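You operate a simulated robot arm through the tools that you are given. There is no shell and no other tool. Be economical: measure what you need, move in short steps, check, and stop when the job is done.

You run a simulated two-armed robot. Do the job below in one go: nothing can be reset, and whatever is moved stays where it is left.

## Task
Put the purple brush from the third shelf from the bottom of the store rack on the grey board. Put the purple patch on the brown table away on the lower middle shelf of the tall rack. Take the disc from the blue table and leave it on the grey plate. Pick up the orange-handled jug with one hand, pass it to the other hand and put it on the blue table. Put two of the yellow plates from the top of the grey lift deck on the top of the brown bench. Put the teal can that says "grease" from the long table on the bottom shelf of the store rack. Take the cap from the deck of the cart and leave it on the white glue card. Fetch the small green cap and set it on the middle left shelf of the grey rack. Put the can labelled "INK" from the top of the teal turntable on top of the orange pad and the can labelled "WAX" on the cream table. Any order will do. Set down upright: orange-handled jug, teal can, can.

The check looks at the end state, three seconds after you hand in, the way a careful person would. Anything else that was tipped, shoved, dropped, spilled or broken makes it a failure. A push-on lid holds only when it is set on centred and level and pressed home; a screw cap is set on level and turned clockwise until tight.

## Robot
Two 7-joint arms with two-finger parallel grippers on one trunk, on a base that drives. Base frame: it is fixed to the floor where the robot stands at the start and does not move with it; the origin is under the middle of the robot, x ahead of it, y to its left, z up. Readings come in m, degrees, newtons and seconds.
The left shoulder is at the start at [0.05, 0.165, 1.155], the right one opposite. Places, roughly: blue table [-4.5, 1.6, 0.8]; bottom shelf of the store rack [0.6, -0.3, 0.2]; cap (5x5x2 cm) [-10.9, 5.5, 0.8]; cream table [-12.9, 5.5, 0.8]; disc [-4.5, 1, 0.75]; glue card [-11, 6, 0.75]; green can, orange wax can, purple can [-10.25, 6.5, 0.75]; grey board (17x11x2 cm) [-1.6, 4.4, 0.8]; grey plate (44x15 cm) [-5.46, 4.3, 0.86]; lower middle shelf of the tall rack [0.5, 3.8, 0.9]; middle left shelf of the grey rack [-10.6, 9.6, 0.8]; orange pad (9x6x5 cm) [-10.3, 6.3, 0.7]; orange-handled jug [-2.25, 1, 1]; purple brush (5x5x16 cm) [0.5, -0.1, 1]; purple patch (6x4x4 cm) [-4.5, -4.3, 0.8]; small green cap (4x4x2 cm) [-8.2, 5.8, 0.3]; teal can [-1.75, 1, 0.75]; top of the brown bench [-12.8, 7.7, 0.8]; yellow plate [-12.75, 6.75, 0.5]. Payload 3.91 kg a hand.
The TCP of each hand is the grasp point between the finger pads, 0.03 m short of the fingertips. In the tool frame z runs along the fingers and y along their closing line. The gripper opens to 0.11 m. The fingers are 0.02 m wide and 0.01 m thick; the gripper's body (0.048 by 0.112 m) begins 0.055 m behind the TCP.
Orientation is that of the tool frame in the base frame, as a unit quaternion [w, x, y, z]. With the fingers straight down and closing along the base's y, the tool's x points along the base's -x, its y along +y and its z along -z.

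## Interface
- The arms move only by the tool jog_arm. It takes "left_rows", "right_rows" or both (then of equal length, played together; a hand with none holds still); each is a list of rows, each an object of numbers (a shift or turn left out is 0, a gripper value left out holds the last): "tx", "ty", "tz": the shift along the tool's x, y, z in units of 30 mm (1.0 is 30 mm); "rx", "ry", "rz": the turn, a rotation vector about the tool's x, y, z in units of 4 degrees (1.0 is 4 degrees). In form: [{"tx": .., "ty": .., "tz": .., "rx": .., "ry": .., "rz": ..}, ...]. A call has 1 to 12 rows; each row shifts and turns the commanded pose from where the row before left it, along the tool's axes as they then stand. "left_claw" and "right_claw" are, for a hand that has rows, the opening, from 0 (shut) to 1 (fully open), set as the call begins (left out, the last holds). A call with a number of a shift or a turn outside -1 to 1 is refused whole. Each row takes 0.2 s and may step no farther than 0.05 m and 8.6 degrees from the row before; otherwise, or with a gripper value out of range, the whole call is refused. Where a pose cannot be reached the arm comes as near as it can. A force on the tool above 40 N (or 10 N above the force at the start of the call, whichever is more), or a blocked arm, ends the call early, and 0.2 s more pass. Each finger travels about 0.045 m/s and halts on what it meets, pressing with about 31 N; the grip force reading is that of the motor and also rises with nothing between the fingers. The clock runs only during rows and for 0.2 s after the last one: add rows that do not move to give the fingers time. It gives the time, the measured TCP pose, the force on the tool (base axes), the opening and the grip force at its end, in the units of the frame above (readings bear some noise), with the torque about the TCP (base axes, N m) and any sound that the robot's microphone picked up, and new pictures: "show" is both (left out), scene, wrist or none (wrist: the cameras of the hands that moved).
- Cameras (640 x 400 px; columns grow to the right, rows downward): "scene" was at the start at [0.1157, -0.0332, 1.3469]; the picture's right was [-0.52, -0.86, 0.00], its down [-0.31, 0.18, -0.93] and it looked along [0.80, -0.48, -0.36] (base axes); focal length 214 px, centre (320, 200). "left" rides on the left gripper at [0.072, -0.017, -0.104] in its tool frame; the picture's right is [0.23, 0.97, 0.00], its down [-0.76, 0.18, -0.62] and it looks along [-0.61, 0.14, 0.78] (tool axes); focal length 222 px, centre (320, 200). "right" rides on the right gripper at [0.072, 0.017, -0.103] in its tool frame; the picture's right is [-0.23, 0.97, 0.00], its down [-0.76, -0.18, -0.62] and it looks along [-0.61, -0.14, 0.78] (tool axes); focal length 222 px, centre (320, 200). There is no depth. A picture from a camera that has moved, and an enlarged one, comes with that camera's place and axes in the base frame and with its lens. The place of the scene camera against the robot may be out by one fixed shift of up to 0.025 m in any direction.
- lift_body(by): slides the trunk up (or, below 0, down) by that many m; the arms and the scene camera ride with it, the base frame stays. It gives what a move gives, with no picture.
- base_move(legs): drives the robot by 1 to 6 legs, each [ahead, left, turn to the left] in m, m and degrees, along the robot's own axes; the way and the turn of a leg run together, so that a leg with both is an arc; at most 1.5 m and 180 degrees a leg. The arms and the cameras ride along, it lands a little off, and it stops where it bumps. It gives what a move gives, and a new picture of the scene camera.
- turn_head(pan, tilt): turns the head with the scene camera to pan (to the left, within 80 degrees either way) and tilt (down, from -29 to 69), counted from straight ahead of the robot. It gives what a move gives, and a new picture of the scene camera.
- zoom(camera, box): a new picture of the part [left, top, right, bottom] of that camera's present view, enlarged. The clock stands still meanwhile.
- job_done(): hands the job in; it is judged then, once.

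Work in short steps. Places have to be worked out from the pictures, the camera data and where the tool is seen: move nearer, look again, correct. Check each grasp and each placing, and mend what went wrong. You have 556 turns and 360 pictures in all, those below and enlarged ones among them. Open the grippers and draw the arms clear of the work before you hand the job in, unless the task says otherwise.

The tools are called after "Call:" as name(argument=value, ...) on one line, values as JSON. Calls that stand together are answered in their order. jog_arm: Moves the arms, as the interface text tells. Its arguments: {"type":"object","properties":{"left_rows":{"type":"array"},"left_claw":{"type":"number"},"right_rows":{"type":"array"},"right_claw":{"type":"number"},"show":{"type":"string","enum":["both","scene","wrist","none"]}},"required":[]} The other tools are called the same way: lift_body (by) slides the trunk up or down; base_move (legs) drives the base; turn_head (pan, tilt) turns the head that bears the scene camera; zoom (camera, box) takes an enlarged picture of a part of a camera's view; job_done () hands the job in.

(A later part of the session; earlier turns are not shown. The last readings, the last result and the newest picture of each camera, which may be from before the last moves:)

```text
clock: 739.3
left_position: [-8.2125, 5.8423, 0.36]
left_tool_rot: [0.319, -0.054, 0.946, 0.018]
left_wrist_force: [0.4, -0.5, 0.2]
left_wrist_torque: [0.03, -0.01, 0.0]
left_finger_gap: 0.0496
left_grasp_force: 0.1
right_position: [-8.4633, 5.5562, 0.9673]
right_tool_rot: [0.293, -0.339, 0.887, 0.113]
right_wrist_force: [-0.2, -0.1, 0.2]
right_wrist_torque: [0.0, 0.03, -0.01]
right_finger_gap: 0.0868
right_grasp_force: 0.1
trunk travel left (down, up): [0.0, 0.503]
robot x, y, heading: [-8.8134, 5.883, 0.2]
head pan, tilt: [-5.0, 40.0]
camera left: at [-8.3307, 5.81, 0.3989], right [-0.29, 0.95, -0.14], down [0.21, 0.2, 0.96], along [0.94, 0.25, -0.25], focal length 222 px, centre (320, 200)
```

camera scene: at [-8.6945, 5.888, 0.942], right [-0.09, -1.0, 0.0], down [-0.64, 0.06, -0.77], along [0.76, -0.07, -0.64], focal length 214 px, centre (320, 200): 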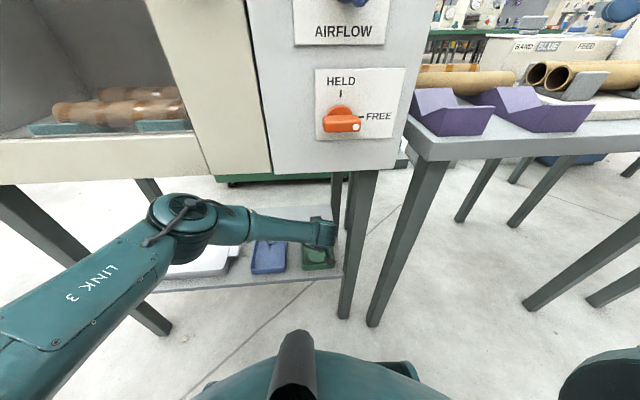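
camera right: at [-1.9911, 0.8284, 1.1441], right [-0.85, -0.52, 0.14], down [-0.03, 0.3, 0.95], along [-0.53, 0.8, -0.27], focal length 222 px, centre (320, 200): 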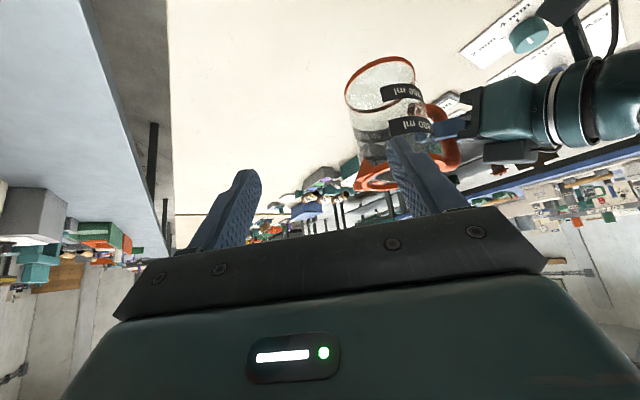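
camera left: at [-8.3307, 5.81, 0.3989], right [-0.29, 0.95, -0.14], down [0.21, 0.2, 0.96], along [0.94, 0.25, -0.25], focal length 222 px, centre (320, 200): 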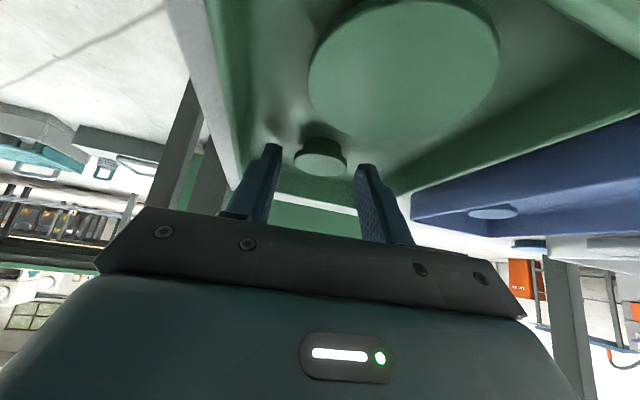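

Call:
jog_arm(left_rows=[{}, {}, {}, {}], left_claw=0, show="none")

Call:
jog_arm(left_rows=[{"tx": -0.3, "tz": -0.4}, {"tx": -0.6, "tz": -0.8}, {"tx": -0.3, "tz": -0.4}, {}], show="wrist")

```text
clock: 740.3
left_position: [-8.2126, 5.8426, 0.3593]
left_tool_rot: [0.319, -0.054, 0.946, 0.018]
left_wrist_force: [0.4, -0.8, 0.3]
left_wrist_torque: [-0.03, 0.02, 0.01]
left_finger_gap: 0.0295
left_grasp_force: 30.9
right_position: [-8.4622, 5.5564, 0.9677]
right_tool_rot: [0.295, -0.338, 0.887, 0.112]
right_wrist_force: [0.1, 0.1, 0.0]
right_wrist_torque: [-0.02, -0.04, 0.0]
right_finger_gap: 0.0868
right_grasp_force: 0.1
trunk travel left (down, up): [0.0, 0.503]
robot x, y, heading: [-8.8152, 5.8842, 0.0]
head pan, tilt: [-5.0, 40.0]
```

```text
clock: 741.3
left_position: [-8.2149, 5.8424, 0.4209]
left_tool_rot: [0.32, -0.055, 0.946, 0.018]
left_wrist_force: [0.4, 0.3, -0.2]
left_wrist_torque: [0.04, 0.02, 0.01]
left_finger_gap: 0.0295
left_grasp_force: 31.0
right_position: [-8.4629, 5.5555, 0.9679]
right_tool_rot: [0.295, -0.339, 0.887, 0.113]
right_wrist_force: [-0.4, 0.5, -0.2]
right_wrist_torque: [-0.02, 0.0, 0.03]
right_finger_gap: 0.0868
right_grasp_force: 0.1
trunk travel left (down, up): [0.0, 0.503]
robot x, y, heading: [-8.8151, 5.8792, 0.1]
head pan, tilt: [-5.0, 40.0]
camera left: at [-8.3318, 5.8104, 0.4606], right [-0.29, 0.95, -0.14], down [0.21, 0.2, 0.96], along [0.93, 0.25, -0.26], focal length 222 px, centre (320, 200)
```

left: 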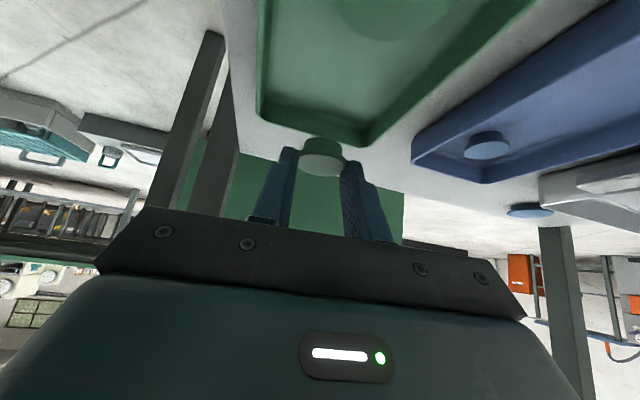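

The cap is held with a stable gap of 2.95 cm. I'll retreat from under the dryer, raise the trunk and head for the grey rack.

Call:
base_move(legs=[[-0.38, 0, 0]])

Call:
lift_body(by=0.4)

Call:
base_move(legs=[[0, 1.4, 0], [0, 0, 90], [0.6, 0, 0]])

Call:
turn_head(pan=35, tilt=15)

```text
clock: 743.7
left_position: [-8.5936, 5.8428, 0.4209]
left_tool_rot: [0.32, -0.055, 0.946, 0.018]
left_wrist_force: [0.9, -0.4, 0.0]
left_wrist_torque: [0.01, -0.01, -0.03]
left_finger_gap: 0.0291
left_grasp_force: 30.1
right_position: [-8.8411, 5.5567, 0.9677]
right_tool_rot: [0.294, -0.339, 0.887, 0.112]
right_wrist_force: [0.5, 0.3, 0.3]
right_wrist_torque: [0.01, 0.01, 0.01]
right_finger_gap: 0.087
right_grasp_force: 0.0
trunk travel left (down, up): [0.0, 0.503]
robot x, y, heading: [-9.1935, 5.8786, 0.0]
head pan, tilt: [-5.0, 40.0]
camera scene: at [-9.0733, 5.8879, 0.942], right [-0.08, -1.0, 0.0], down [-0.64, 0.05, -0.77], along [0.76, -0.06, -0.64], focal length 214 px, centre (320, 200)
```

scene: 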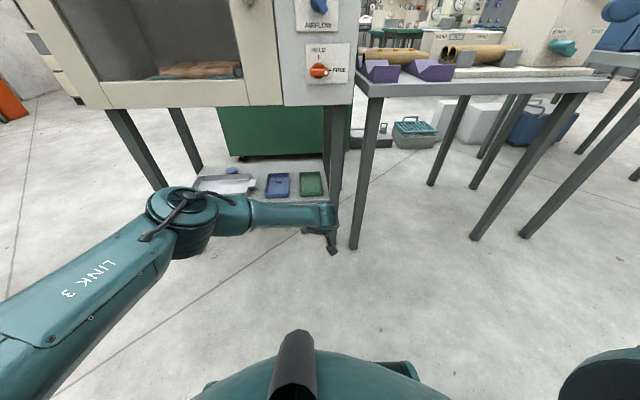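

```text
clock: 747.5
left_position: [-8.594, 5.8436, 0.8215]
left_tool_rot: [0.32, -0.056, 0.946, 0.018]
left_wrist_force: [-0.2, 0.2, -0.8]
left_wrist_torque: [-0.01, 0.01, 0.0]
left_finger_gap: 0.0294
left_grasp_force: 30.7
right_position: [-8.8408, 5.557, 1.3667]
right_tool_rot: [0.294, -0.34, 0.886, 0.112]
right_wrist_force: [0.7, 0.6, 0.5]
right_wrist_torque: [-0.01, -0.02, 0.01]
right_finger_gap: 0.0871
right_grasp_force: 0.0
trunk travel left (down, up): [-0.4, 0.103]
robot x, y, heading: [-9.1927, 5.8816, 0.2]
head pan, tilt: [-5.0, 40.0]
```

```text
clock: 766.7
left_position: [-9.1964, 8.4785, 0.8207]
left_tool_rot: [-0.21, 0.714, -0.624, -0.241]
left_wrist_force: [-0.9, -0.8, -0.2]
left_wrist_torque: [0.01, 0.0, -0.01]
left_finger_gap: 0.031
left_grasp_force: 30.9
right_position: [-8.9042, 8.2366, 1.3684]
right_tool_rot: [-0.125, 0.871, -0.378, -0.289]
right_wrist_force: [1.0, 0.8, 1.2]
right_wrist_torque: [0.0, 0.0, 0.01]
right_finger_gap: 0.0871
right_grasp_force: 0.0
trunk travel left (down, up): [-0.4, 0.103]
robot x, y, heading: [-9.2217, 7.8747, 91.1]
head pan, tilt: [-5.0, 40.0]
camera scene: at [-9.21, 8.0057, 1.342], right [1.0, -0.07, 0.0], down [-0.04, -0.64, -0.77], along [0.05, 0.76, -0.64], focal length 214 px, centre (320, 200)
```

scene: 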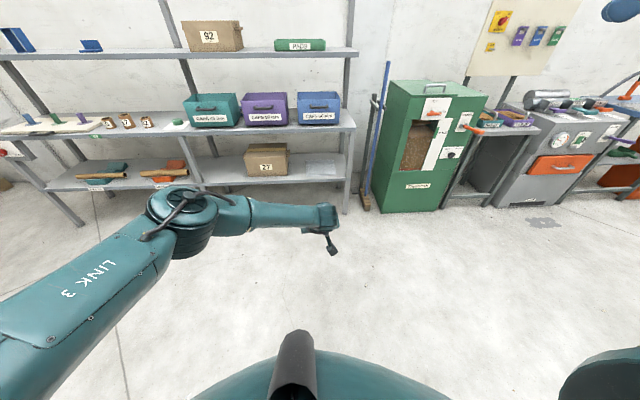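

```text
clock: 767.8
left_position: [-9.1957, 8.4781, 0.8194]
left_tool_rot: [-0.211, 0.713, -0.624, -0.241]
left_wrist_force: [0.3, -0.2, -1.0]
left_wrist_torque: [-0.01, 0.01, 0.02]
left_finger_gap: 0.0311
left_grasp_force: 30.9
right_position: [-8.9055, 8.2359, 1.3681]
right_tool_rot: [-0.125, 0.87, -0.379, -0.289]
right_wrist_force: [0.3, -0.3, 0.8]
right_wrist_torque: [0.0, 0.01, -0.02]
right_finger_gap: 0.0866
right_grasp_force: 0.0
trunk travel left (down, up): [-0.4, 0.103]
robot x, y, heading: [-9.2233, 7.8746, 91.3]
head pan, tilt: [35.0, 15.0]
camera scene: at [-9.2707, 7.9959, 1.3815], right [0.81, 0.59, 0.0], down [0.15, -0.21, -0.97], along [-0.57, 0.78, -0.26], focal length 214 px, centre (320, 200)
```

scene: 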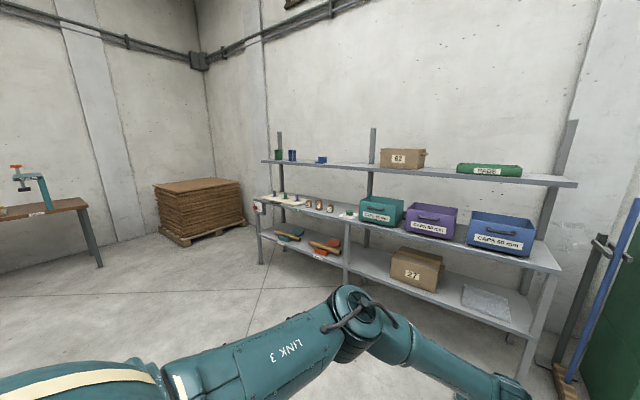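

Call:
base_move(legs=[[0.25, 1.2, -1.2]])

Call:
turn_head(pan=0, tilt=30)

```text
clock: 778.5
left_position: [-10.376, 8.7145, 0.8215]
left_tool_rot: [-0.215, 0.705, -0.633, -0.237]
left_wrist_force: [0.1, 0.0, 0.1]
left_wrist_torque: [0.02, -0.03, 0.01]
left_finger_gap: 0.0308
left_grasp_force: 30.7
right_position: [-10.0909, 8.465, 1.368]
right_tool_rot: [-0.129, 0.866, -0.389, -0.287]
right_wrist_force: [-0.3, 0.2, -0.2]
right_wrist_torque: [-0.03, 0.02, 0.02]
right_finger_gap: 0.087
right_grasp_force: 0.1
trunk travel left (down, up): [-0.4, 0.103]
robot x, y, heading: [-10.4142, 8.1145, 89.6]
head pan, tilt: [35.0, 15.0]
camera scene: at [-10.4628, 8.2348, 1.3815], right [0.82, 0.57, 0.0], down [0.15, -0.21, -0.97], along [-0.55, 0.79, -0.26], focal length 214 px, centre (320, 200)
```

scene: 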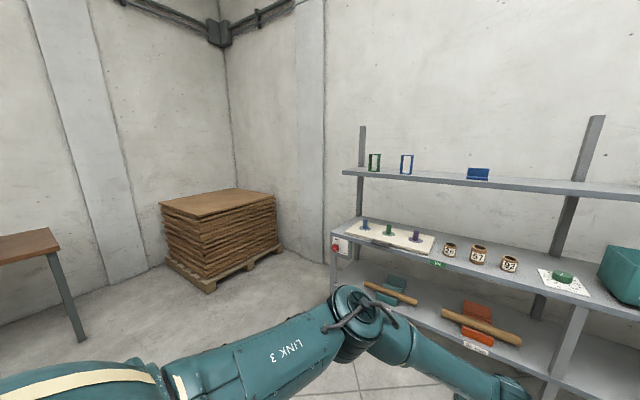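

```text
clock: 779.5
left_position: [-10.3755, 8.7142, 0.8213]
left_tool_rot: [-0.214, 0.706, -0.632, -0.237]
left_wrist_force: [-0.2, -0.1, 0.6]
left_wrist_torque: [0.0, -0.02, 0.0]
left_finger_gap: 0.0311
left_grasp_force: 31.1
right_position: [-10.0902, 8.4651, 1.3676]
right_tool_rot: [-0.129, 0.866, -0.388, -0.287]
right_wrist_force: [0.2, -0.3, 0.1]
right_wrist_torque: [0.01, -0.01, 0.02]
right_finger_gap: 0.087
right_grasp_force: 0.0
trunk travel left (down, up): [-0.4, 0.103]
robot x, y, heading: [-10.4182, 8.1124, 89.9]
head pan, tilt: [0.0, 30.0]
camera scene: at [-10.4092, 8.2485, 1.3574], right [1.0, 0.0, 0.0], down [0.0, -0.5, -0.87], along [0.0, 0.87, -0.5], focal length 214 px, centre (320, 200)
```

scene: 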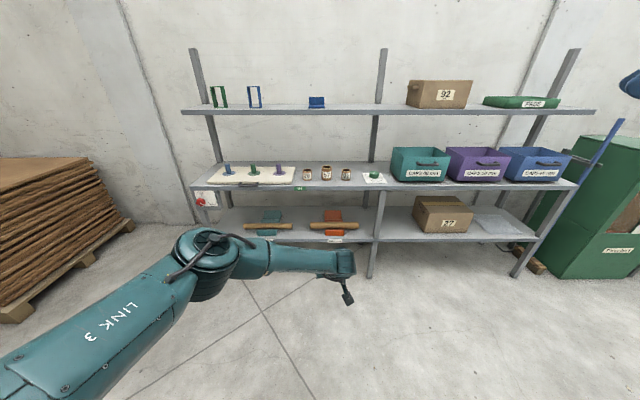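

Call:
zoom(camera="scene", box=[185, 90, 405, 227])

```text
2.91 times, centred on (295, 158) of scene
camera zoom: at [-10.4092, 8.2485, 1.3574], right [1.0, 0.0, 0.0], down [0.0, -0.5, -0.87], along [0.0, 0.87, -0.5], focal length 624 px, centre (393, 321)
```

zoom: 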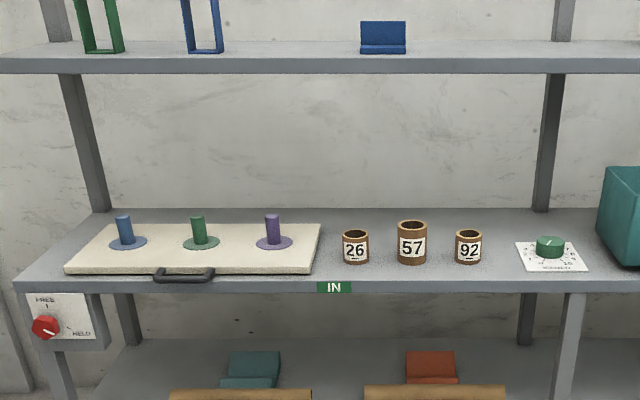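

The middle-left shelf has a free front strip in front of the small rings. I'll target about (-10.31, 9.38): raise the trunk and approach.

Call:
lift_body(by=0.1)

Call:
base_move(legs=[[0.52, -0.065, 0]])

Call:
jog_arm(left_rows=[{}], show="wrist")

```text
clock: 780.8
left_position: [-10.374, 8.7153, 0.9207]
left_tool_rot: [-0.215, 0.705, -0.633, -0.238]
left_wrist_force: [-0.9, -0.3, 0.6]
left_wrist_torque: [-0.02, -0.01, 0.0]
left_finger_gap: 0.0308
left_grasp_force: 30.8
right_position: [-10.0911, 8.4654, 1.467]
right_tool_rot: [-0.129, 0.865, -0.389, -0.288]
right_wrist_force: [0.5, 0.1, -0.9]
right_wrist_torque: [-0.01, 0.04, 0.0]
right_finger_gap: 0.0867
right_grasp_force: 0.1
trunk travel left (down, up): [-0.5, 0.003]
robot x, y, heading: [-10.4182, 8.1156, 89.6]
head pan, tilt: [0.0, 30.0]
```

```text
clock: 783.9
left_position: [-10.3034, 9.245, 0.9202]
left_tool_rot: [-0.213, 0.705, -0.634, -0.237]
left_wrist_force: [0.1, -0.3, 0.5]
left_wrist_torque: [0.01, -0.02, -0.01]
left_finger_gap: 0.0309
left_grasp_force: 30.9
right_position: [-10.0192, 8.9953, 1.4675]
right_tool_rot: [-0.128, 0.865, -0.391, -0.287]
right_wrist_force: [0.1, 0.4, -0.2]
right_wrist_torque: [0.03, 0.0, -0.01]
right_finger_gap: 0.0868
right_grasp_force: 0.0
trunk travel left (down, up): [-0.5, 0.003]
robot x, y, heading: [-10.3495, 8.643, 89.4]
head pan, tilt: [0.0, 30.0]
camera scene: at [-10.3394, 8.7795, 1.4573], right [1.0, -0.01, 0.0], down [0.0, -0.5, -0.87], along [0.01, 0.87, -0.5], focal length 214 px, centre (320, 200)
```

scene: 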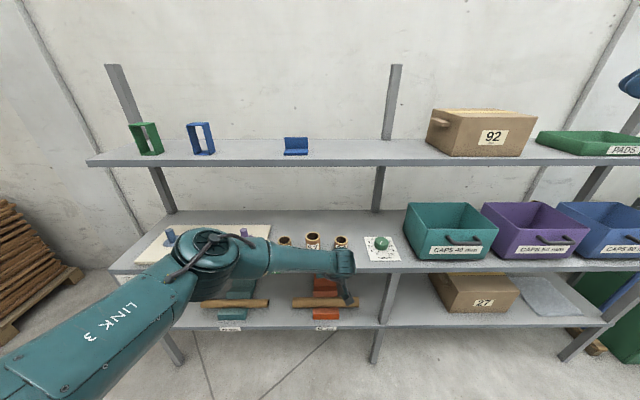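

```text
clock: 784.3
left_position: [-10.3043, 9.2443, 0.9217]
left_tool_rot: [-0.214, 0.705, -0.633, -0.238]
left_wrist_force: [0.0, 0.0, 0.6]
left_wrist_torque: [0.01, -0.04, -0.02]
left_finger_gap: 0.031
left_grasp_force: 30.8
right_position: [-10.0211, 8.994, 1.468]
right_tool_rot: [-0.129, 0.865, -0.39, -0.287]
right_wrist_force: [-0.2, -0.1, 1.2]
right_wrist_torque: [0.0, -0.01, 0.01]
right_finger_gap: 0.0868
right_grasp_force: 0.1
trunk travel left (down, up): [-0.5, 0.003]
robot x, y, heading: [-10.3468, 8.6407, 89.4]
head pan, tilt: [0.0, 30.0]
camera left: at [-10.2748, 9.125, 0.9603], right [-0.95, -0.28, -0.14], down [-0.2, 0.21, 0.96], along [-0.24, 0.94, -0.26], focal length 222 px, centre (320, 200)
```

left: 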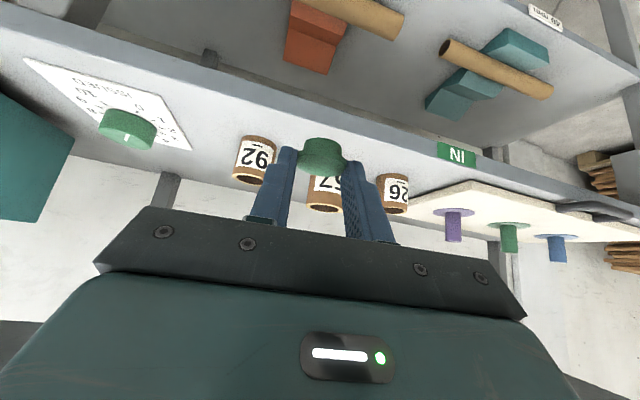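

Call:
base_move(legs=[[0.128, 0, 0]])

Call:
jog_arm(left_rows=[{"tx": 0.6, "tz": 0.8}, {"tx": 0.3, "tz": 0.4}, {}], show="wrist")

```text
clock: 785.6
left_position: [-10.3055, 9.3716, 0.9199]
left_tool_rot: [-0.213, 0.705, -0.633, -0.236]
left_wrist_force: [-0.5, 0.7, -1.0]
left_wrist_torque: [-0.04, -0.01, -0.01]
left_finger_gap: 0.031
left_grasp_force: 31.1
right_position: [-10.0196, 9.1228, 1.4673]
right_tool_rot: [-0.128, 0.866, -0.389, -0.287]
right_wrist_force: [-0.3, 0.1, 0.8]
right_wrist_torque: [-0.02, 0.0, -0.01]
right_finger_gap: 0.087
right_grasp_force: 0.0
trunk travel left (down, up): [-0.5, 0.003]
robot x, y, heading: [-10.346, 8.7732, 89.8]
head pan, tilt: [0.0, 30.0]
camera scene: at [-10.3391, 8.9066, 1.4573], right [1.0, 0.0, 0.0], down [0.0, -0.5, -0.87], along [0.0, 0.87, -0.5], focal length 214 px, centre (320, 200)
```

scene: 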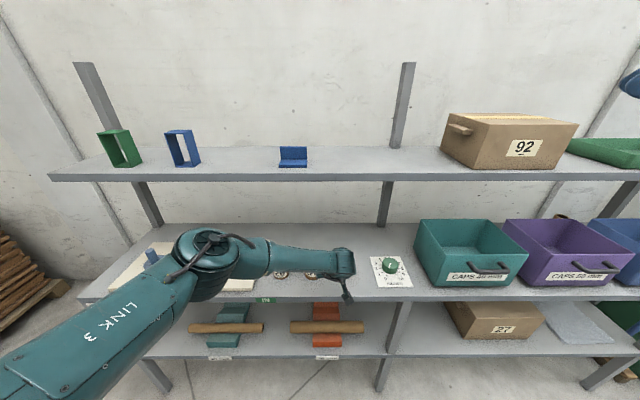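

```text
clock: 786.4
left_position: [-10.3043, 9.3701, 0.8766]
left_tool_rot: [-0.214, 0.705, -0.632, -0.238]
left_wrist_force: [0.4, 0.6, 0.2]
left_wrist_torque: [-0.03, 0.01, -0.04]
left_finger_gap: 0.0309
left_grasp_force: 30.8
right_position: [-10.0206, 9.1223, 1.4671]
right_tool_rot: [-0.13, 0.865, -0.391, -0.286]
right_wrist_force: [0.1, 0.4, 0.0]
right_wrist_torque: [0.0, -0.02, 0.06]
right_finger_gap: 0.0871
right_grasp_force: 0.0
trunk travel left (down, up): [-0.5, 0.003]
robot x, y, heading: [-10.347, 8.7703, 90.0]
head pan, tilt: [0.0, 30.0]
camera left: at [-10.2746, 9.2515, 0.9154], right [-0.95, -0.28, -0.14], down [-0.2, 0.21, 0.96], along [-0.24, 0.94, -0.26], focal length 222 px, centre (320, 200)
```

left: 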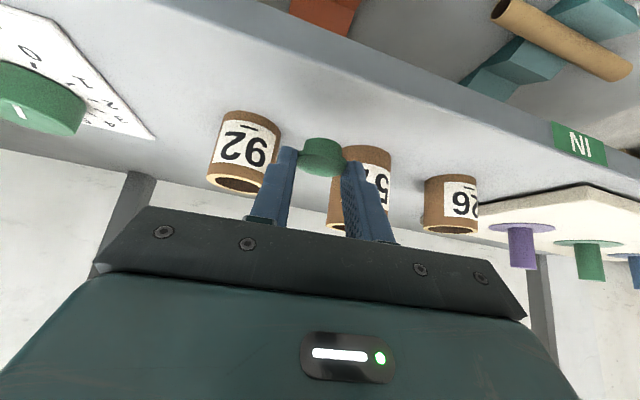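

There's good clearance to ring 57 and to the shelf edge. I'll lower in small steps.

Call:
jog_arm(left_rows=[{"tx": 0.08, "tz": 0.107}, {"tx": 0.08, "tz": 0.107}, {"tx": 0.08, "tz": 0.107}], show="none")

Call:
jog_arm(left_rows=[{"tx": 0.08, "tz": 0.107}, {"tx": 0.08, "tz": 0.107}], show="none")

```text
clock: 787.2
left_position: [-10.3056, 9.3719, 0.8638]
left_tool_rot: [-0.214, 0.705, -0.633, -0.238]
left_wrist_force: [-0.5, 0.3, -0.3]
left_wrist_torque: [-0.01, 0.0, -0.01]
left_finger_gap: 0.031
left_grasp_force: 31.3
right_position: [-10.0204, 9.1225, 1.4668]
right_tool_rot: [-0.13, 0.865, -0.391, -0.287]
right_wrist_force: [0.1, -1.1, 0.2]
right_wrist_torque: [0.0, -0.01, -0.02]
right_finger_gap: 0.0868
right_grasp_force: 0.1
trunk travel left (down, up): [-0.5, 0.003]
robot x, y, heading: [-10.3483, 8.7721, 89.6]
head pan, tilt: [0.0, 30.0]
```

```text
clock: 787.8
left_position: [-10.307, 9.3733, 0.8568]
left_tool_rot: [-0.214, 0.705, -0.633, -0.237]
left_wrist_force: [0.1, 0.3, 0.8]
left_wrist_torque: [-0.03, -0.01, 0.01]
left_finger_gap: 0.0308
left_grasp_force: 31.2
right_position: [-10.0203, 9.1214, 1.4682]
right_tool_rot: [-0.129, 0.865, -0.389, -0.288]
right_wrist_force: [-0.2, 0.4, -0.3]
right_wrist_torque: [0.03, 0.01, 0.0]
right_finger_gap: 0.0872
right_grasp_force: 0.1
trunk travel left (down, up): [-0.5, 0.003]
robot x, y, heading: [-10.3438, 8.7715, 89.7]
head pan, tilt: [0.0, 30.0]
```

Call:
jog_arm(left_rows=[{"tx": 0.08, "tz": 0.107}, {"tx": 0.08, "tz": 0.107}], show="none")

Call:
jog_arm(left_rows=[{"tx": 0.06, "tz": 0.08}, {"tx": 0.06, "tz": 0.08}], show="wrist")

```text
clock: 788.4
left_position: [-10.3059, 9.3725, 0.8483]
left_tool_rot: [-0.215, 0.705, -0.633, -0.237]
left_wrist_force: [1.2, -0.1, -0.1]
left_wrist_torque: [-0.04, -0.01, -0.01]
left_finger_gap: 0.0308
left_grasp_force: 30.9
right_position: [-10.0211, 9.1225, 1.4683]
right_tool_rot: [-0.129, 0.866, -0.39, -0.286]
right_wrist_force: [-0.6, 0.7, -0.2]
right_wrist_torque: [-0.02, 0.01, 0.04]
right_finger_gap: 0.0871
right_grasp_force: 0.0
trunk travel left (down, up): [-0.5, 0.003]
robot x, y, heading: [-10.3476, 8.7722, 89.7]
head pan, tilt: [0.0, 30.0]
```

```text
clock: 789.0
left_position: [-10.3056, 9.3727, 0.8418]
left_tool_rot: [-0.213, 0.706, -0.633, -0.237]
left_wrist_force: [0.2, 0.4, -0.8]
left_wrist_torque: [-0.05, 0.03, -0.01]
left_finger_gap: 0.0309
left_grasp_force: 31.2
right_position: [-10.0208, 9.121, 1.4676]
right_tool_rot: [-0.13, 0.865, -0.39, -0.287]
right_wrist_force: [0.3, 0.2, -0.2]
right_wrist_torque: [0.02, -0.01, 0.04]
right_finger_gap: 0.0873
right_grasp_force: 0.0
trunk travel left (down, up): [-0.5, 0.003]
robot x, y, heading: [-10.345, 8.7695, 89.6]
head pan, tilt: [0.0, 30.0]
camera left: at [-10.2756, 9.2525, 0.8814], right [-0.95, -0.28, -0.14], down [-0.2, 0.21, 0.96], along [-0.24, 0.94, -0.26], focal length 222 px, centre (320, 200)
```

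left: 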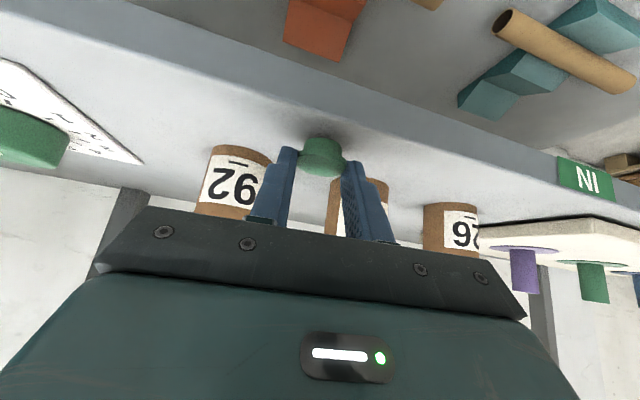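

Call:
jog_arm(left_rows=[{"tx": 0.06, "tz": 0.08}, {"tx": 0.06, "tz": 0.08}, {"tx": 0.05, "tz": 0.07}], show="none")

```text
clock: 789.8
left_position: [-10.3046, 9.3719, 0.8339]
left_tool_rot: [-0.215, 0.705, -0.633, -0.237]
left_wrist_force: [-0.4, -0.5, 1.2]
left_wrist_torque: [0.01, -0.02, -0.02]
left_finger_gap: 0.0309
left_grasp_force: 30.9
right_position: [-10.0197, 9.1223, 1.4677]
right_tool_rot: [-0.13, 0.865, -0.389, -0.287]
right_wrist_force: [0.0, -0.8, 0.1]
right_wrist_torque: [-0.02, 0.0, -0.01]
right_finger_gap: 0.0872
right_grasp_force: 0.1
trunk travel left (down, up): [-0.5, 0.003]
robot x, y, heading: [-10.3468, 8.7718, 89.7]
head pan, tilt: [0.0, 30.0]
```

Call:
jog_arm(left_rows=[{"tx": 0.06, "tz": 0.08}, {"tx": 0.06, "tz": 0.08}], show="wrist")

```text
clock: 790.4
left_position: [-10.3046, 9.3727, 0.8322]
left_tool_rot: [-0.218, 0.704, -0.632, -0.24]
left_wrist_force: [-1.0, -3.9, 26.2]
left_wrist_torque: [0.17, 0.04, 0.05]
left_finger_gap: 0.0312
left_grasp_force: 31.2
right_position: [-10.0206, 9.1185, 1.4698]
right_tool_rot: [-0.13, 0.864, -0.39, -0.289]
right_wrist_force: [0.4, -0.3, 0.4]
right_wrist_torque: [-0.02, 0.0, 0.0]
right_finger_gap: 0.087
right_grasp_force: 0.0
trunk travel left (down, up): [-0.5, 0.003]
robot x, y, heading: [-10.3448, 8.7728, 89.7]
head pan, tilt: [0.0, 30.0]
camera left: at [-10.2748, 9.2527, 0.8706], right [-0.95, -0.28, -0.14], down [-0.2, 0.2, 0.96], along [-0.24, 0.94, -0.25], focal length 222 px, centre (320, 200)
```

left: 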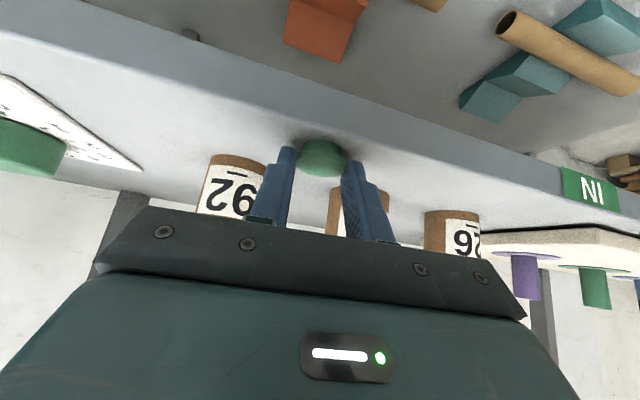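

Contact at 26 N. I'll open slightly and retreat upward along the tool.

Call:
jog_arm(left_rows=[{"tx": -0.05, "tz": -0.07}, {}, {"tz": -0.4}, {"tz": -1}, {"tz": -1}, {"tz": -1}], left_claw=0.48, show="wrist")

```text
clock: 791.8
left_position: [-10.3005, 9.3084, 0.9109]
left_tool_rot: [-0.215, 0.705, -0.633, -0.237]
left_wrist_force: [-0.8, -0.3, -0.1]
left_wrist_torque: [0.0, -0.02, 0.02]
left_finger_gap: 0.0531
left_grasp_force: 0.1
right_position: [-10.0219, 9.1216, 1.4686]
right_tool_rot: [-0.13, 0.865, -0.39, -0.288]
right_wrist_force: [-0.1, 0.2, -0.2]
right_wrist_torque: [-0.02, 0.02, 0.02]
right_finger_gap: 0.087
right_grasp_force: 0.1
trunk travel left (down, up): [-0.5, 0.003]
robot x, y, heading: [-10.3453, 8.7672, 89.5]
head pan, tilt: [0.0, 30.0]
camera left: at [-10.2699, 9.1898, 0.9511], right [-0.95, -0.28, -0.14], down [-0.2, 0.21, 0.96], along [-0.24, 0.94, -0.25], focal length 222 px, centre (320, 200)
```

left: 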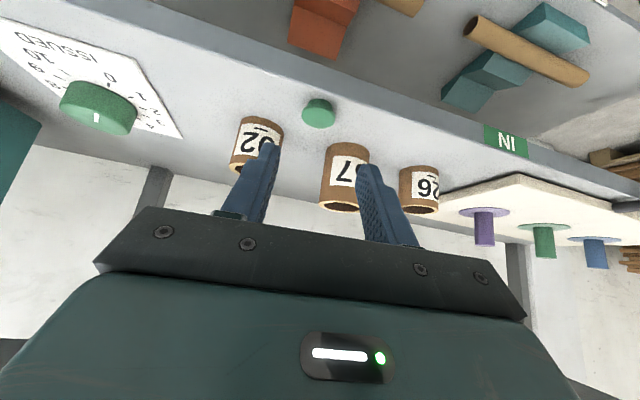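

The cap is on the shelf. Next, the turntable with the cans at (-10.25, 6.5): I'll back off, turn south and look.

Call:
base_move(legs=[[-0.6, 0, 0], [0, 0, 180], [0.7, 0, 0]])

Call:
turn_head(pan=0, tilt=30)

```text
clock: 806.1
left_position: [-10.3348, 6.9301, 0.9109]
left_tool_rot: [0.243, 0.614, 0.722, -0.207]
left_wrist_force: [0.1, 0.6, 0.0]
left_wrist_torque: [-0.04, -0.02, 0.01]
left_finger_gap: 0.0528
left_grasp_force: 0.2
right_position: [-10.6258, 7.1041, 1.4675]
right_tool_rot: [0.29, 0.367, 0.875, -0.122]
right_wrist_force: [0.3, 0.4, 0.3]
right_wrist_torque: [0.03, 0.0, 0.03]
right_finger_gap: 0.0871
right_grasp_force: 0.0
trunk travel left (down, up): [-0.5, 0.003]
robot x, y, heading: [-10.316, 7.4679, -87.1]
head pan, tilt: [0.0, 30.0]
camera scene: at [-10.305, 7.3663, 1.4573], right [-1.0, -0.05, 0.0], down [-0.02, 0.5, -0.87], along [0.04, -0.86, -0.5], focal length 214 px, centre (320, 200)
```

scene: 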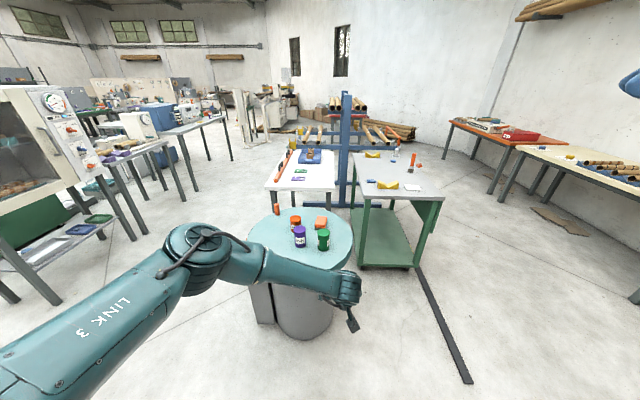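

```text
clock: 806.7
left_position: [-10.3366, 6.9309, 0.9118]
left_tool_rot: [0.242, 0.615, 0.721, -0.21]
left_wrist_force: [-0.1, -0.5, -0.2]
left_wrist_torque: [0.01, -0.01, 0.0]
left_finger_gap: 0.0531
left_grasp_force: 0.2
right_position: [-10.626, 7.1042, 1.4696]
right_tool_rot: [0.291, 0.368, 0.875, -0.123]
right_wrist_force: [0.5, 0.6, -0.2]
right_wrist_torque: [-0.02, -0.02, 0.0]
right_finger_gap: 0.0868
right_grasp_force: 0.1
trunk travel left (down, up): [-0.5, 0.003]
robot x, y, heading: [-10.3152, 7.4726, -87.2]
head pan, tilt: [0.0, 30.0]
camera scene: at [-10.305, 7.3666, 1.4573], right [-1.0, -0.05, 0.0], down [-0.02, 0.5, -0.87], along [0.04, -0.87, -0.5], focal length 214 px, centre (320, 200)
```

scene: 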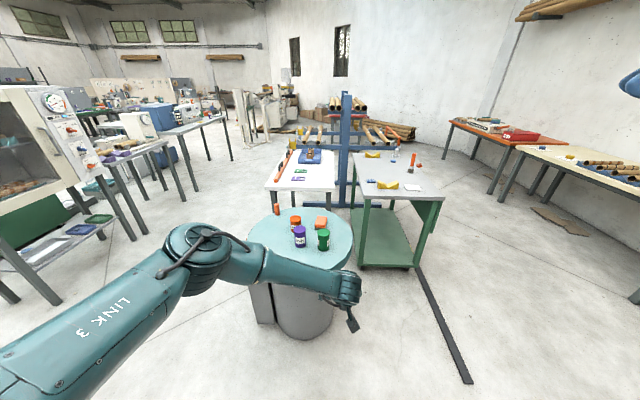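

Call:
zoom(camera="scene", box=[230, 190, 370, 278])

Call:
zoom(camera="scene", box=[340, 130, 460, 205])

```text
4.55 times, centred on (300, 234) of scene
camera zoom: at [-10.305, 7.3666, 1.4573], right [-1.0, -0.05, 0.0], down [-0.02, 0.5, -0.87], along [0.04, -0.87, -0.5], focal length 975 px, centre (411, 46)
```

zoom: 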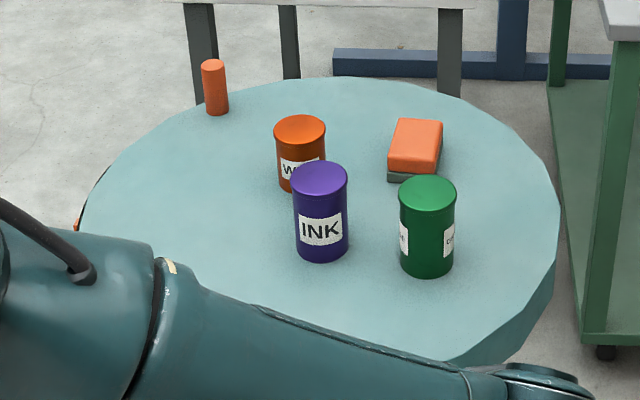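

```text
5.33 times, centred on (400, 168) of scene
camera zoom: at [-10.305, 7.3666, 1.4573], right [-1.0, -0.05, 0.0], down [-0.02, 0.5, -0.87], along [0.04, -0.87, -0.5], focal length 1144 px, centre (-107, 373)
```

zoom: 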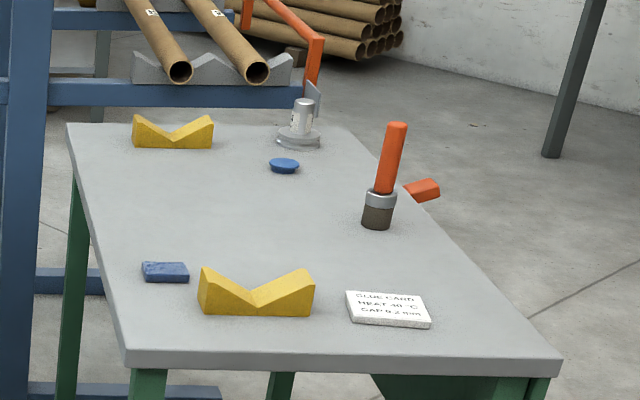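

Purple is INK, orange is WAX, and the orange pad is the block at the back right. The blue cap and glue card are on the green cart. I'll line the left hand up with INK at about (-10.165, 6.53).

Call:
base_move(legs=[[0.02, 0.17, -2.8], [0.25, 0, 0]])

Call:
jog_arm(left_rows=[{}], left_claw=0.75, show="wrist")

```text
clock: 810.2
left_position: [-10.2006, 6.6639, 0.911]
left_tool_rot: [0.237, 0.633, 0.705, -0.214]
left_wrist_force: [0.9, -0.1, 0.9]
left_wrist_torque: [0.0, -0.01, -0.01]
left_finger_gap: 0.0529
left_grasp_force: 0.0
right_position: [-10.4793, 6.8518, 1.4668]
right_tool_rot: [0.287, 0.39, 0.865, -0.129]
right_wrist_force: [-0.2, 1.3, -1.0]
right_wrist_torque: [0.03, 0.02, 0.0]
right_finger_gap: 0.0869
right_grasp_force: 0.1
trunk travel left (down, up): [-0.5, 0.003]
robot x, y, heading: [-10.1537, 7.2018, -90.5]
head pan, tilt: [0.0, 30.0]
camera scene: at [-10.1466, 7.0979, 1.4573], right [-1.0, 0.01, 0.0], down [0.0, 0.5, -0.87], along [-0.01, -0.87, -0.5], focal length 214 px, centre (320, 200)
```

scene: 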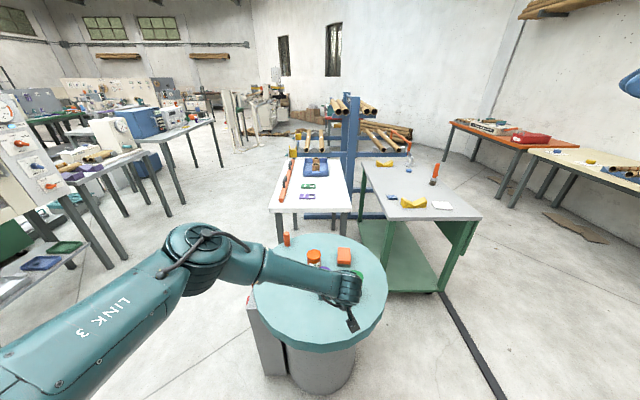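

```text
clock: 810.6
left_position: [-10.2002, 6.6655, 0.9121]
left_tool_rot: [0.237, 0.634, 0.704, -0.215]
left_wrist_force: [-0.3, -0.5, 0.3]
left_wrist_torque: [0.01, 0.0, 0.02]
left_finger_gap: 0.0824
left_grasp_force: 0.1
right_position: [-10.479, 6.8544, 1.4692]
right_tool_rot: [0.288, 0.39, 0.865, -0.13]
right_wrist_force: [0.4, -0.2, 0.0]
right_wrist_torque: [-0.04, -0.01, 0.01]
right_finger_gap: 0.0868
right_grasp_force: 0.1
trunk travel left (down, up): [-0.5, 0.003]
robot x, y, heading: [-10.1502, 7.2031, -90.5]
head pan, tilt: [0.0, 30.0]
camera left: at [-10.229, 6.7806, 0.9508], right [0.95, 0.28, -0.14], down [0.2, -0.21, 0.96], along [0.24, -0.94, -0.26], focal length 222 px, centre (320, 200)
```

left: 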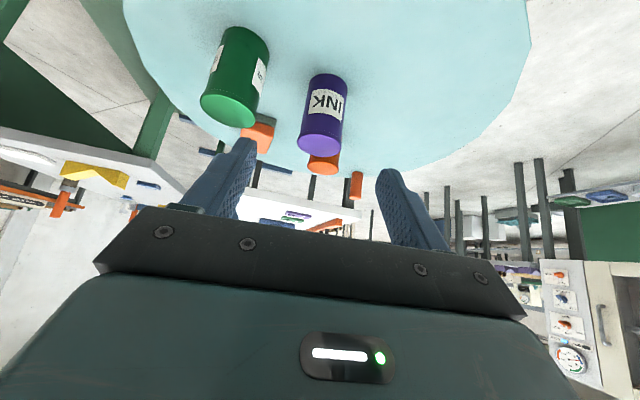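

Call:
base_move(legs=[[0.1, 0.022, 0.5]])

Call:
jog_arm(left_rows=[{}], show="wrist")

```text
clock: 811.8
left_position: [-10.174, 6.562, 0.9102]
left_tool_rot: [0.237, 0.631, 0.708, -0.214]
left_wrist_force: [-0.3, 0.0, 0.5]
left_wrist_torque: [0.03, -0.01, -0.02]
left_finger_gap: 0.082
left_grasp_force: 0.0
right_position: [-10.4534, 6.7473, 1.4679]
right_tool_rot: [0.288, 0.386, 0.867, -0.128]
right_wrist_force: [0.3, -0.8, 0.7]
right_wrist_torque: [0.01, -0.01, 0.02]
right_finger_gap: 0.0872
right_grasp_force: 0.1
trunk travel left (down, up): [-0.5, 0.003]
robot x, y, heading: [-10.1298, 7.1, -89.8]
head pan, tilt: [0.0, 30.0]
camera scene: at [-10.1236, 6.996, 1.4573], right [-1.0, 0.0, 0.0], down [0.0, 0.5, -0.87], along [0.0, -0.87, -0.5], focal length 214 px, centre (320, 200)
```

scene: 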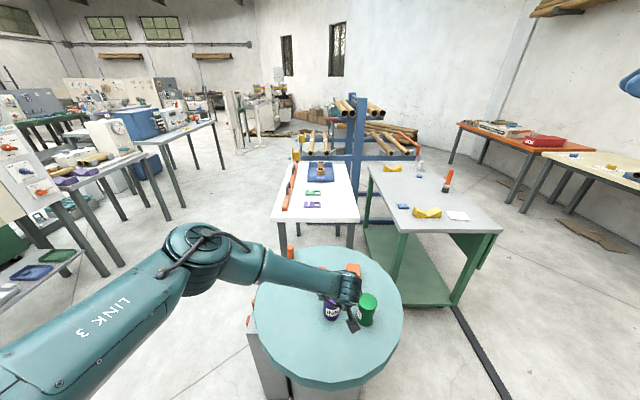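

```text
clock: 812.2
left_position: [-10.1739, 6.5628, 0.9111]
left_tool_rot: [0.237, 0.631, 0.707, -0.214]
left_wrist_force: [-0.4, 0.3, -0.4]
left_wrist_torque: [0.01, 0.0, -0.03]
left_finger_gap: 0.0826
left_grasp_force: 0.2
right_position: [-10.4542, 6.7484, 1.4669]
right_tool_rot: [0.289, 0.386, 0.867, -0.129]
right_wrist_force: [0.6, 0.9, -0.7]
right_wrist_torque: [-0.04, 0.01, 0.01]
right_finger_gap: 0.0869
right_grasp_force: 0.0
trunk travel left (down, up): [-0.5, 0.003]
robot x, y, heading: [-10.1306, 7.0972, -89.9]
head pan, tilt: [0.0, 30.0]
camera left: at [-10.2034, 6.6782, 0.9509], right [0.95, 0.29, -0.14], down [0.2, -0.21, 0.96], along [0.25, -0.93, -0.26], focal length 222 px, centre (320, 200)
```

left: 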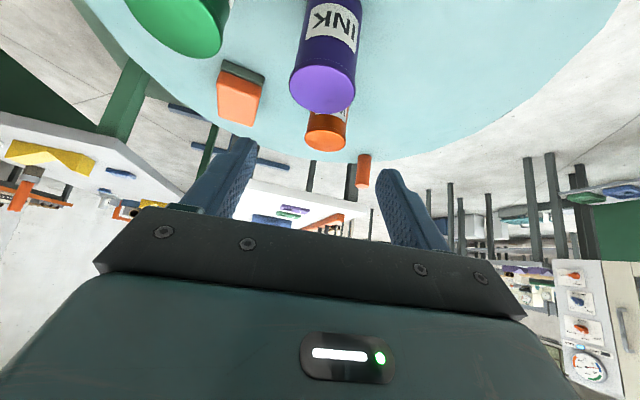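

Triangulated, INK's top is at (-10.168, 6.503), z 0.79, with a diameter of 6.5 cm. I'll move over it and descend.

Call:
jog_arm(left_rows=[{"tx": -0.73, "tz": 0.55, "ty": 0.1}, {"tx": -0.73, "tz": 0.55, "ty": 0.1}, {"tx": 0.605, "tz": 0.796}, {"tx": 0.605, "tz": 0.796}, {}], left_claw=0.85, show="wrist")

```text
clock: 813.4
left_position: [-10.161, 6.5086, 0.85]
left_tool_rot: [0.238, 0.63, 0.708, -0.213]
left_wrist_force: [0.1, -0.1, -0.5]
left_wrist_torque: [-0.02, 0.0, 0.01]
left_finger_gap: 0.0936
left_grasp_force: 0.1
right_position: [-10.4547, 6.7479, 1.4689]
right_tool_rot: [0.288, 0.387, 0.867, -0.129]
right_wrist_force: [0.5, 0.5, -0.2]
right_wrist_torque: [-0.04, -0.01, -0.01]
right_finger_gap: 0.0868
right_grasp_force: 0.1
trunk travel left (down, up): [-0.5, 0.003]
robot x, y, heading: [-10.1323, 7.1046, -89.6]
head pan, tilt: [0.0, 30.0]
camera left: at [-10.1902, 6.6242, 0.8904], right [0.95, 0.29, -0.14], down [0.2, -0.21, 0.96], along [0.25, -0.93, -0.26], focal length 222 px, centre (320, 200)
```

left: 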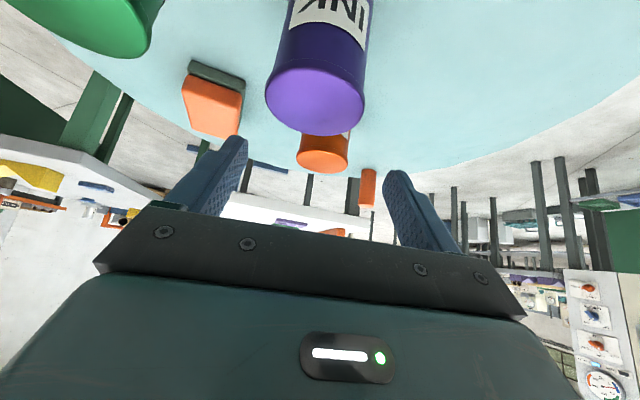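

Call:
jog_arm(left_rows=[{"ty": -0.25}, {"tx": 0.571, "tz": 0.752}, {"tx": 0.571, "tz": 0.752}, {"tx": 0.571, "tz": 0.752}, {}], show="wrist")

```text
clock: 814.6
left_position: [-10.1651, 6.516, 0.7856]
left_tool_rot: [0.237, 0.631, 0.707, -0.213]
left_wrist_force: [0.4, 0.0, 0.1]
left_wrist_torque: [0.01, 0.04, 0.0]
left_finger_gap: 0.0933
left_grasp_force: 0.1
left hand out of reach, approached as far as the arm can: row 4
right_position: [-10.4547, 6.7479, 1.4685]
right_tool_rot: [0.288, 0.386, 0.867, -0.129]
right_wrist_force: [0.0, 0.5, 0.2]
right_wrist_torque: [-0.02, -0.02, 0.04]
right_finger_gap: 0.0868
right_grasp_force: 0.0
trunk travel left (down, up): [-0.5, 0.003]
robot x, y, heading: [-10.1301, 7.1009, -89.9]
head pan, tilt: [0.0, 30.0]
camera left: at [-10.1949, 6.6317, 0.8253], right [0.95, 0.29, -0.14], down [0.2, -0.21, 0.96], along [0.25, -0.93, -0.26], focal length 222 px, centre (320, 200)
```

left: 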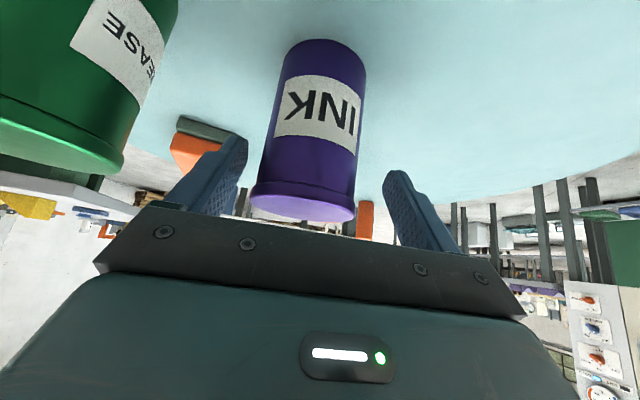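

I'll lower the trunk a little to reach grip height, then close.

Call:
lift_body(by=-0.03)

Call:
jog_arm(left_rows=[{}, {}, {}, {}, {}], left_claw=0, show="wrist")

```text
clock: 815.3
left_position: [-10.1645, 6.5166, 0.7556]
left_tool_rot: [0.238, 0.63, 0.708, -0.214]
left_wrist_force: [0.6, 0.2, -0.3]
left_wrist_torque: [0.0, -0.02, 0.04]
left_finger_gap: 0.0934
left_grasp_force: 0.0
right_position: [-10.4545, 6.7489, 1.4378]
right_tool_rot: [0.288, 0.386, 0.866, -0.129]
right_wrist_force: [0.0, 0.3, 0.3]
right_wrist_torque: [0.02, 0.0, -0.02]
right_finger_gap: 0.0868
right_grasp_force: 0.1
trunk travel left (down, up): [-0.47, 0.033]
robot x, y, heading: [-10.1282, 7.1028, -89.8]
head pan, tilt: [0.0, 30.0]
```

```text
clock: 816.5
left_position: [-10.1638, 6.5168, 0.755]
left_tool_rot: [0.237, 0.631, 0.708, -0.213]
left_wrist_force: [-0.3, 0.4, 0.5]
left_wrist_torque: [0.02, -0.04, -0.01]
left_finger_gap: 0.0611
left_grasp_force: 30.6
right_position: [-10.4546, 6.7489, 1.4385]
right_tool_rot: [0.288, 0.386, 0.866, -0.129]
right_wrist_force: [-0.1, 0.0, 0.2]
right_wrist_torque: [0.01, -0.02, 0.01]
right_finger_gap: 0.0871
right_grasp_force: 0.1
trunk travel left (down, up): [-0.47, 0.033]
robot x, y, heading: [-10.132, 7.0995, -89.9]
head pan, tilt: [0.0, 30.0]
camera left: at [-10.1946, 6.6314, 0.7954], right [0.95, 0.29, -0.14], down [0.2, -0.21, 0.96], along [0.25, -0.93, -0.26], focal length 222 px, centre (320, 200)
```

left: 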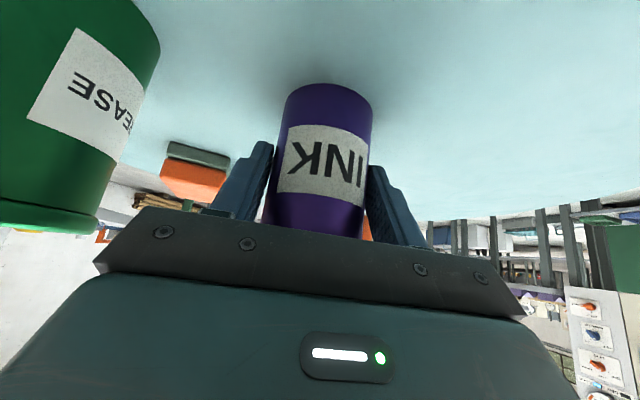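

INK is gripped. I'll lift it, then move the base to bring it over the orange pad, centred at about (-10.2585, 6.392) with its top at z≈0.753.

Call:
lift_body(by=0.033)

Call:
jog_arm(left_rows=[{"tx": -0.605, "tz": -0.796}, {"tx": -0.605, "tz": -0.796}, {"tx": -0.605, "tz": -0.796}, {}], show="none")

Call:
base_move(legs=[[0.085, 0, 0], [0, -0.095, 0]])

Call:
jog_arm(left_rows=[{}], show="wrist")

```text
clock: 817.3
left_position: [-10.165, 6.5158, 0.7884]
left_tool_rot: [0.239, 0.63, 0.708, -0.212]
left_wrist_force: [-0.2, 0.6, -2.5]
left_wrist_torque: [0.0, -0.01, -0.02]
left_finger_gap: 0.0613
left_grasp_force: 30.8
right_position: [-10.4543, 6.7481, 1.4709]
right_tool_rot: [0.288, 0.386, 0.867, -0.129]
right_wrist_force: [0.5, -0.2, -0.1]
right_wrist_torque: [0.04, 0.01, 0.0]
right_finger_gap: 0.087
right_grasp_force: 0.0
trunk travel left (down, up): [-0.503, 0.0]
robot x, y, heading: [-10.1305, 7.0994, -89.8]
head pan, tilt: [0.0, 30.0]
```

```text
clock: 818.3
left_position: [-10.1646, 6.5148, 0.8805]
left_tool_rot: [0.238, 0.63, 0.708, -0.212]
left_wrist_force: [0.6, -0.1, -2.8]
left_wrist_torque: [0.03, 0.01, 0.01]
left_finger_gap: 0.0609
left_grasp_force: 31.0
right_position: [-10.4538, 6.7484, 1.4718]
right_tool_rot: [0.289, 0.385, 0.867, -0.127]
right_wrist_force: [0.3, 0.1, 0.6]
right_wrist_torque: [0.02, 0.01, 0.0]
right_finger_gap: 0.0868
right_grasp_force: 0.1
trunk travel left (down, up): [-0.503, 0.0]
robot x, y, heading: [-10.1311, 7.1026, -90.0]
head pan, tilt: [0.0, 30.0]
```

```text
clock: 820.5
left_position: [-10.2593, 6.4273, 0.8792]
left_tool_rot: [0.238, 0.63, 0.708, -0.213]
left_wrist_force: [-0.7, 0.6, -2.6]
left_wrist_torque: [0.0, -0.03, -0.01]
left_finger_gap: 0.0612
left_grasp_force: 31.3
right_position: [-10.5487, 6.6614, 1.4707]
right_tool_rot: [0.289, 0.386, 0.867, -0.128]
right_wrist_force: [-0.6, -0.6, 0.3]
right_wrist_torque: [-0.02, -0.04, -0.02]
right_finger_gap: 0.0871
right_grasp_force: 0.0
trunk travel left (down, up): [-0.503, 0.0]
robot x, y, heading: [-10.2257, 7.0169, -90.1]
head pan, tilt: [0.0, 30.0]
camera scene: at [-10.2181, 6.9098, 1.4603], right [-1.0, 0.0, 0.0], down [0.0, 0.5, -0.87], along [0.0, -0.87, -0.5], focal length 214 px, centre (320, 200)
```

scene: 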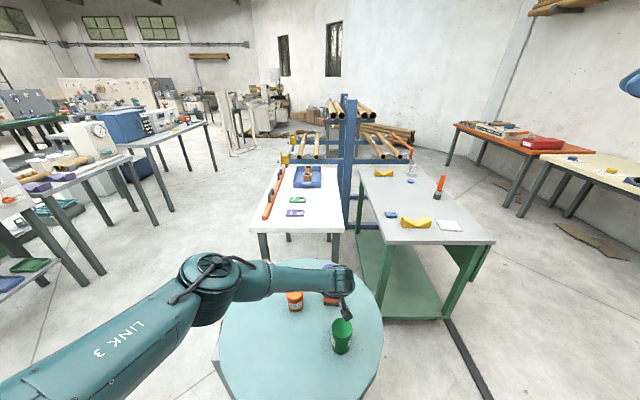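

```text
clock: 820.9
left_position: [-10.2602, 6.4277, 0.8781]
left_tool_rot: [0.237, 0.631, 0.707, -0.213]
left_wrist_force: [0.0, -0.4, -2.9]
left_wrist_torque: [0.01, -0.01, 0.01]
left_finger_gap: 0.0614
left_grasp_force: 31.2
right_position: [-10.5481, 6.6611, 1.47]
right_tool_rot: [0.289, 0.386, 0.867, -0.128]
right_wrist_force: [0.0, -0.3, -0.6]
right_wrist_torque: [0.0, -0.01, 0.0]
right_finger_gap: 0.0868
right_grasp_force: 0.1
trunk travel left (down, up): [-0.503, 0.0]
robot x, y, heading: [-10.226, 7.016, -89.9]
head pan, tilt: [0.0, 30.0]
camera left: at [-10.2891, 6.5436, 0.9186], right [0.95, 0.29, -0.14], down [0.2, -0.21, 0.96], along [0.25, -0.93, -0.26], focal length 222 px, centre (320, 200)
```

left: 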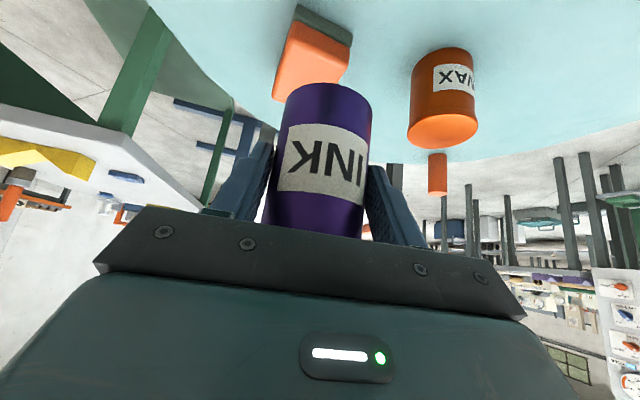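

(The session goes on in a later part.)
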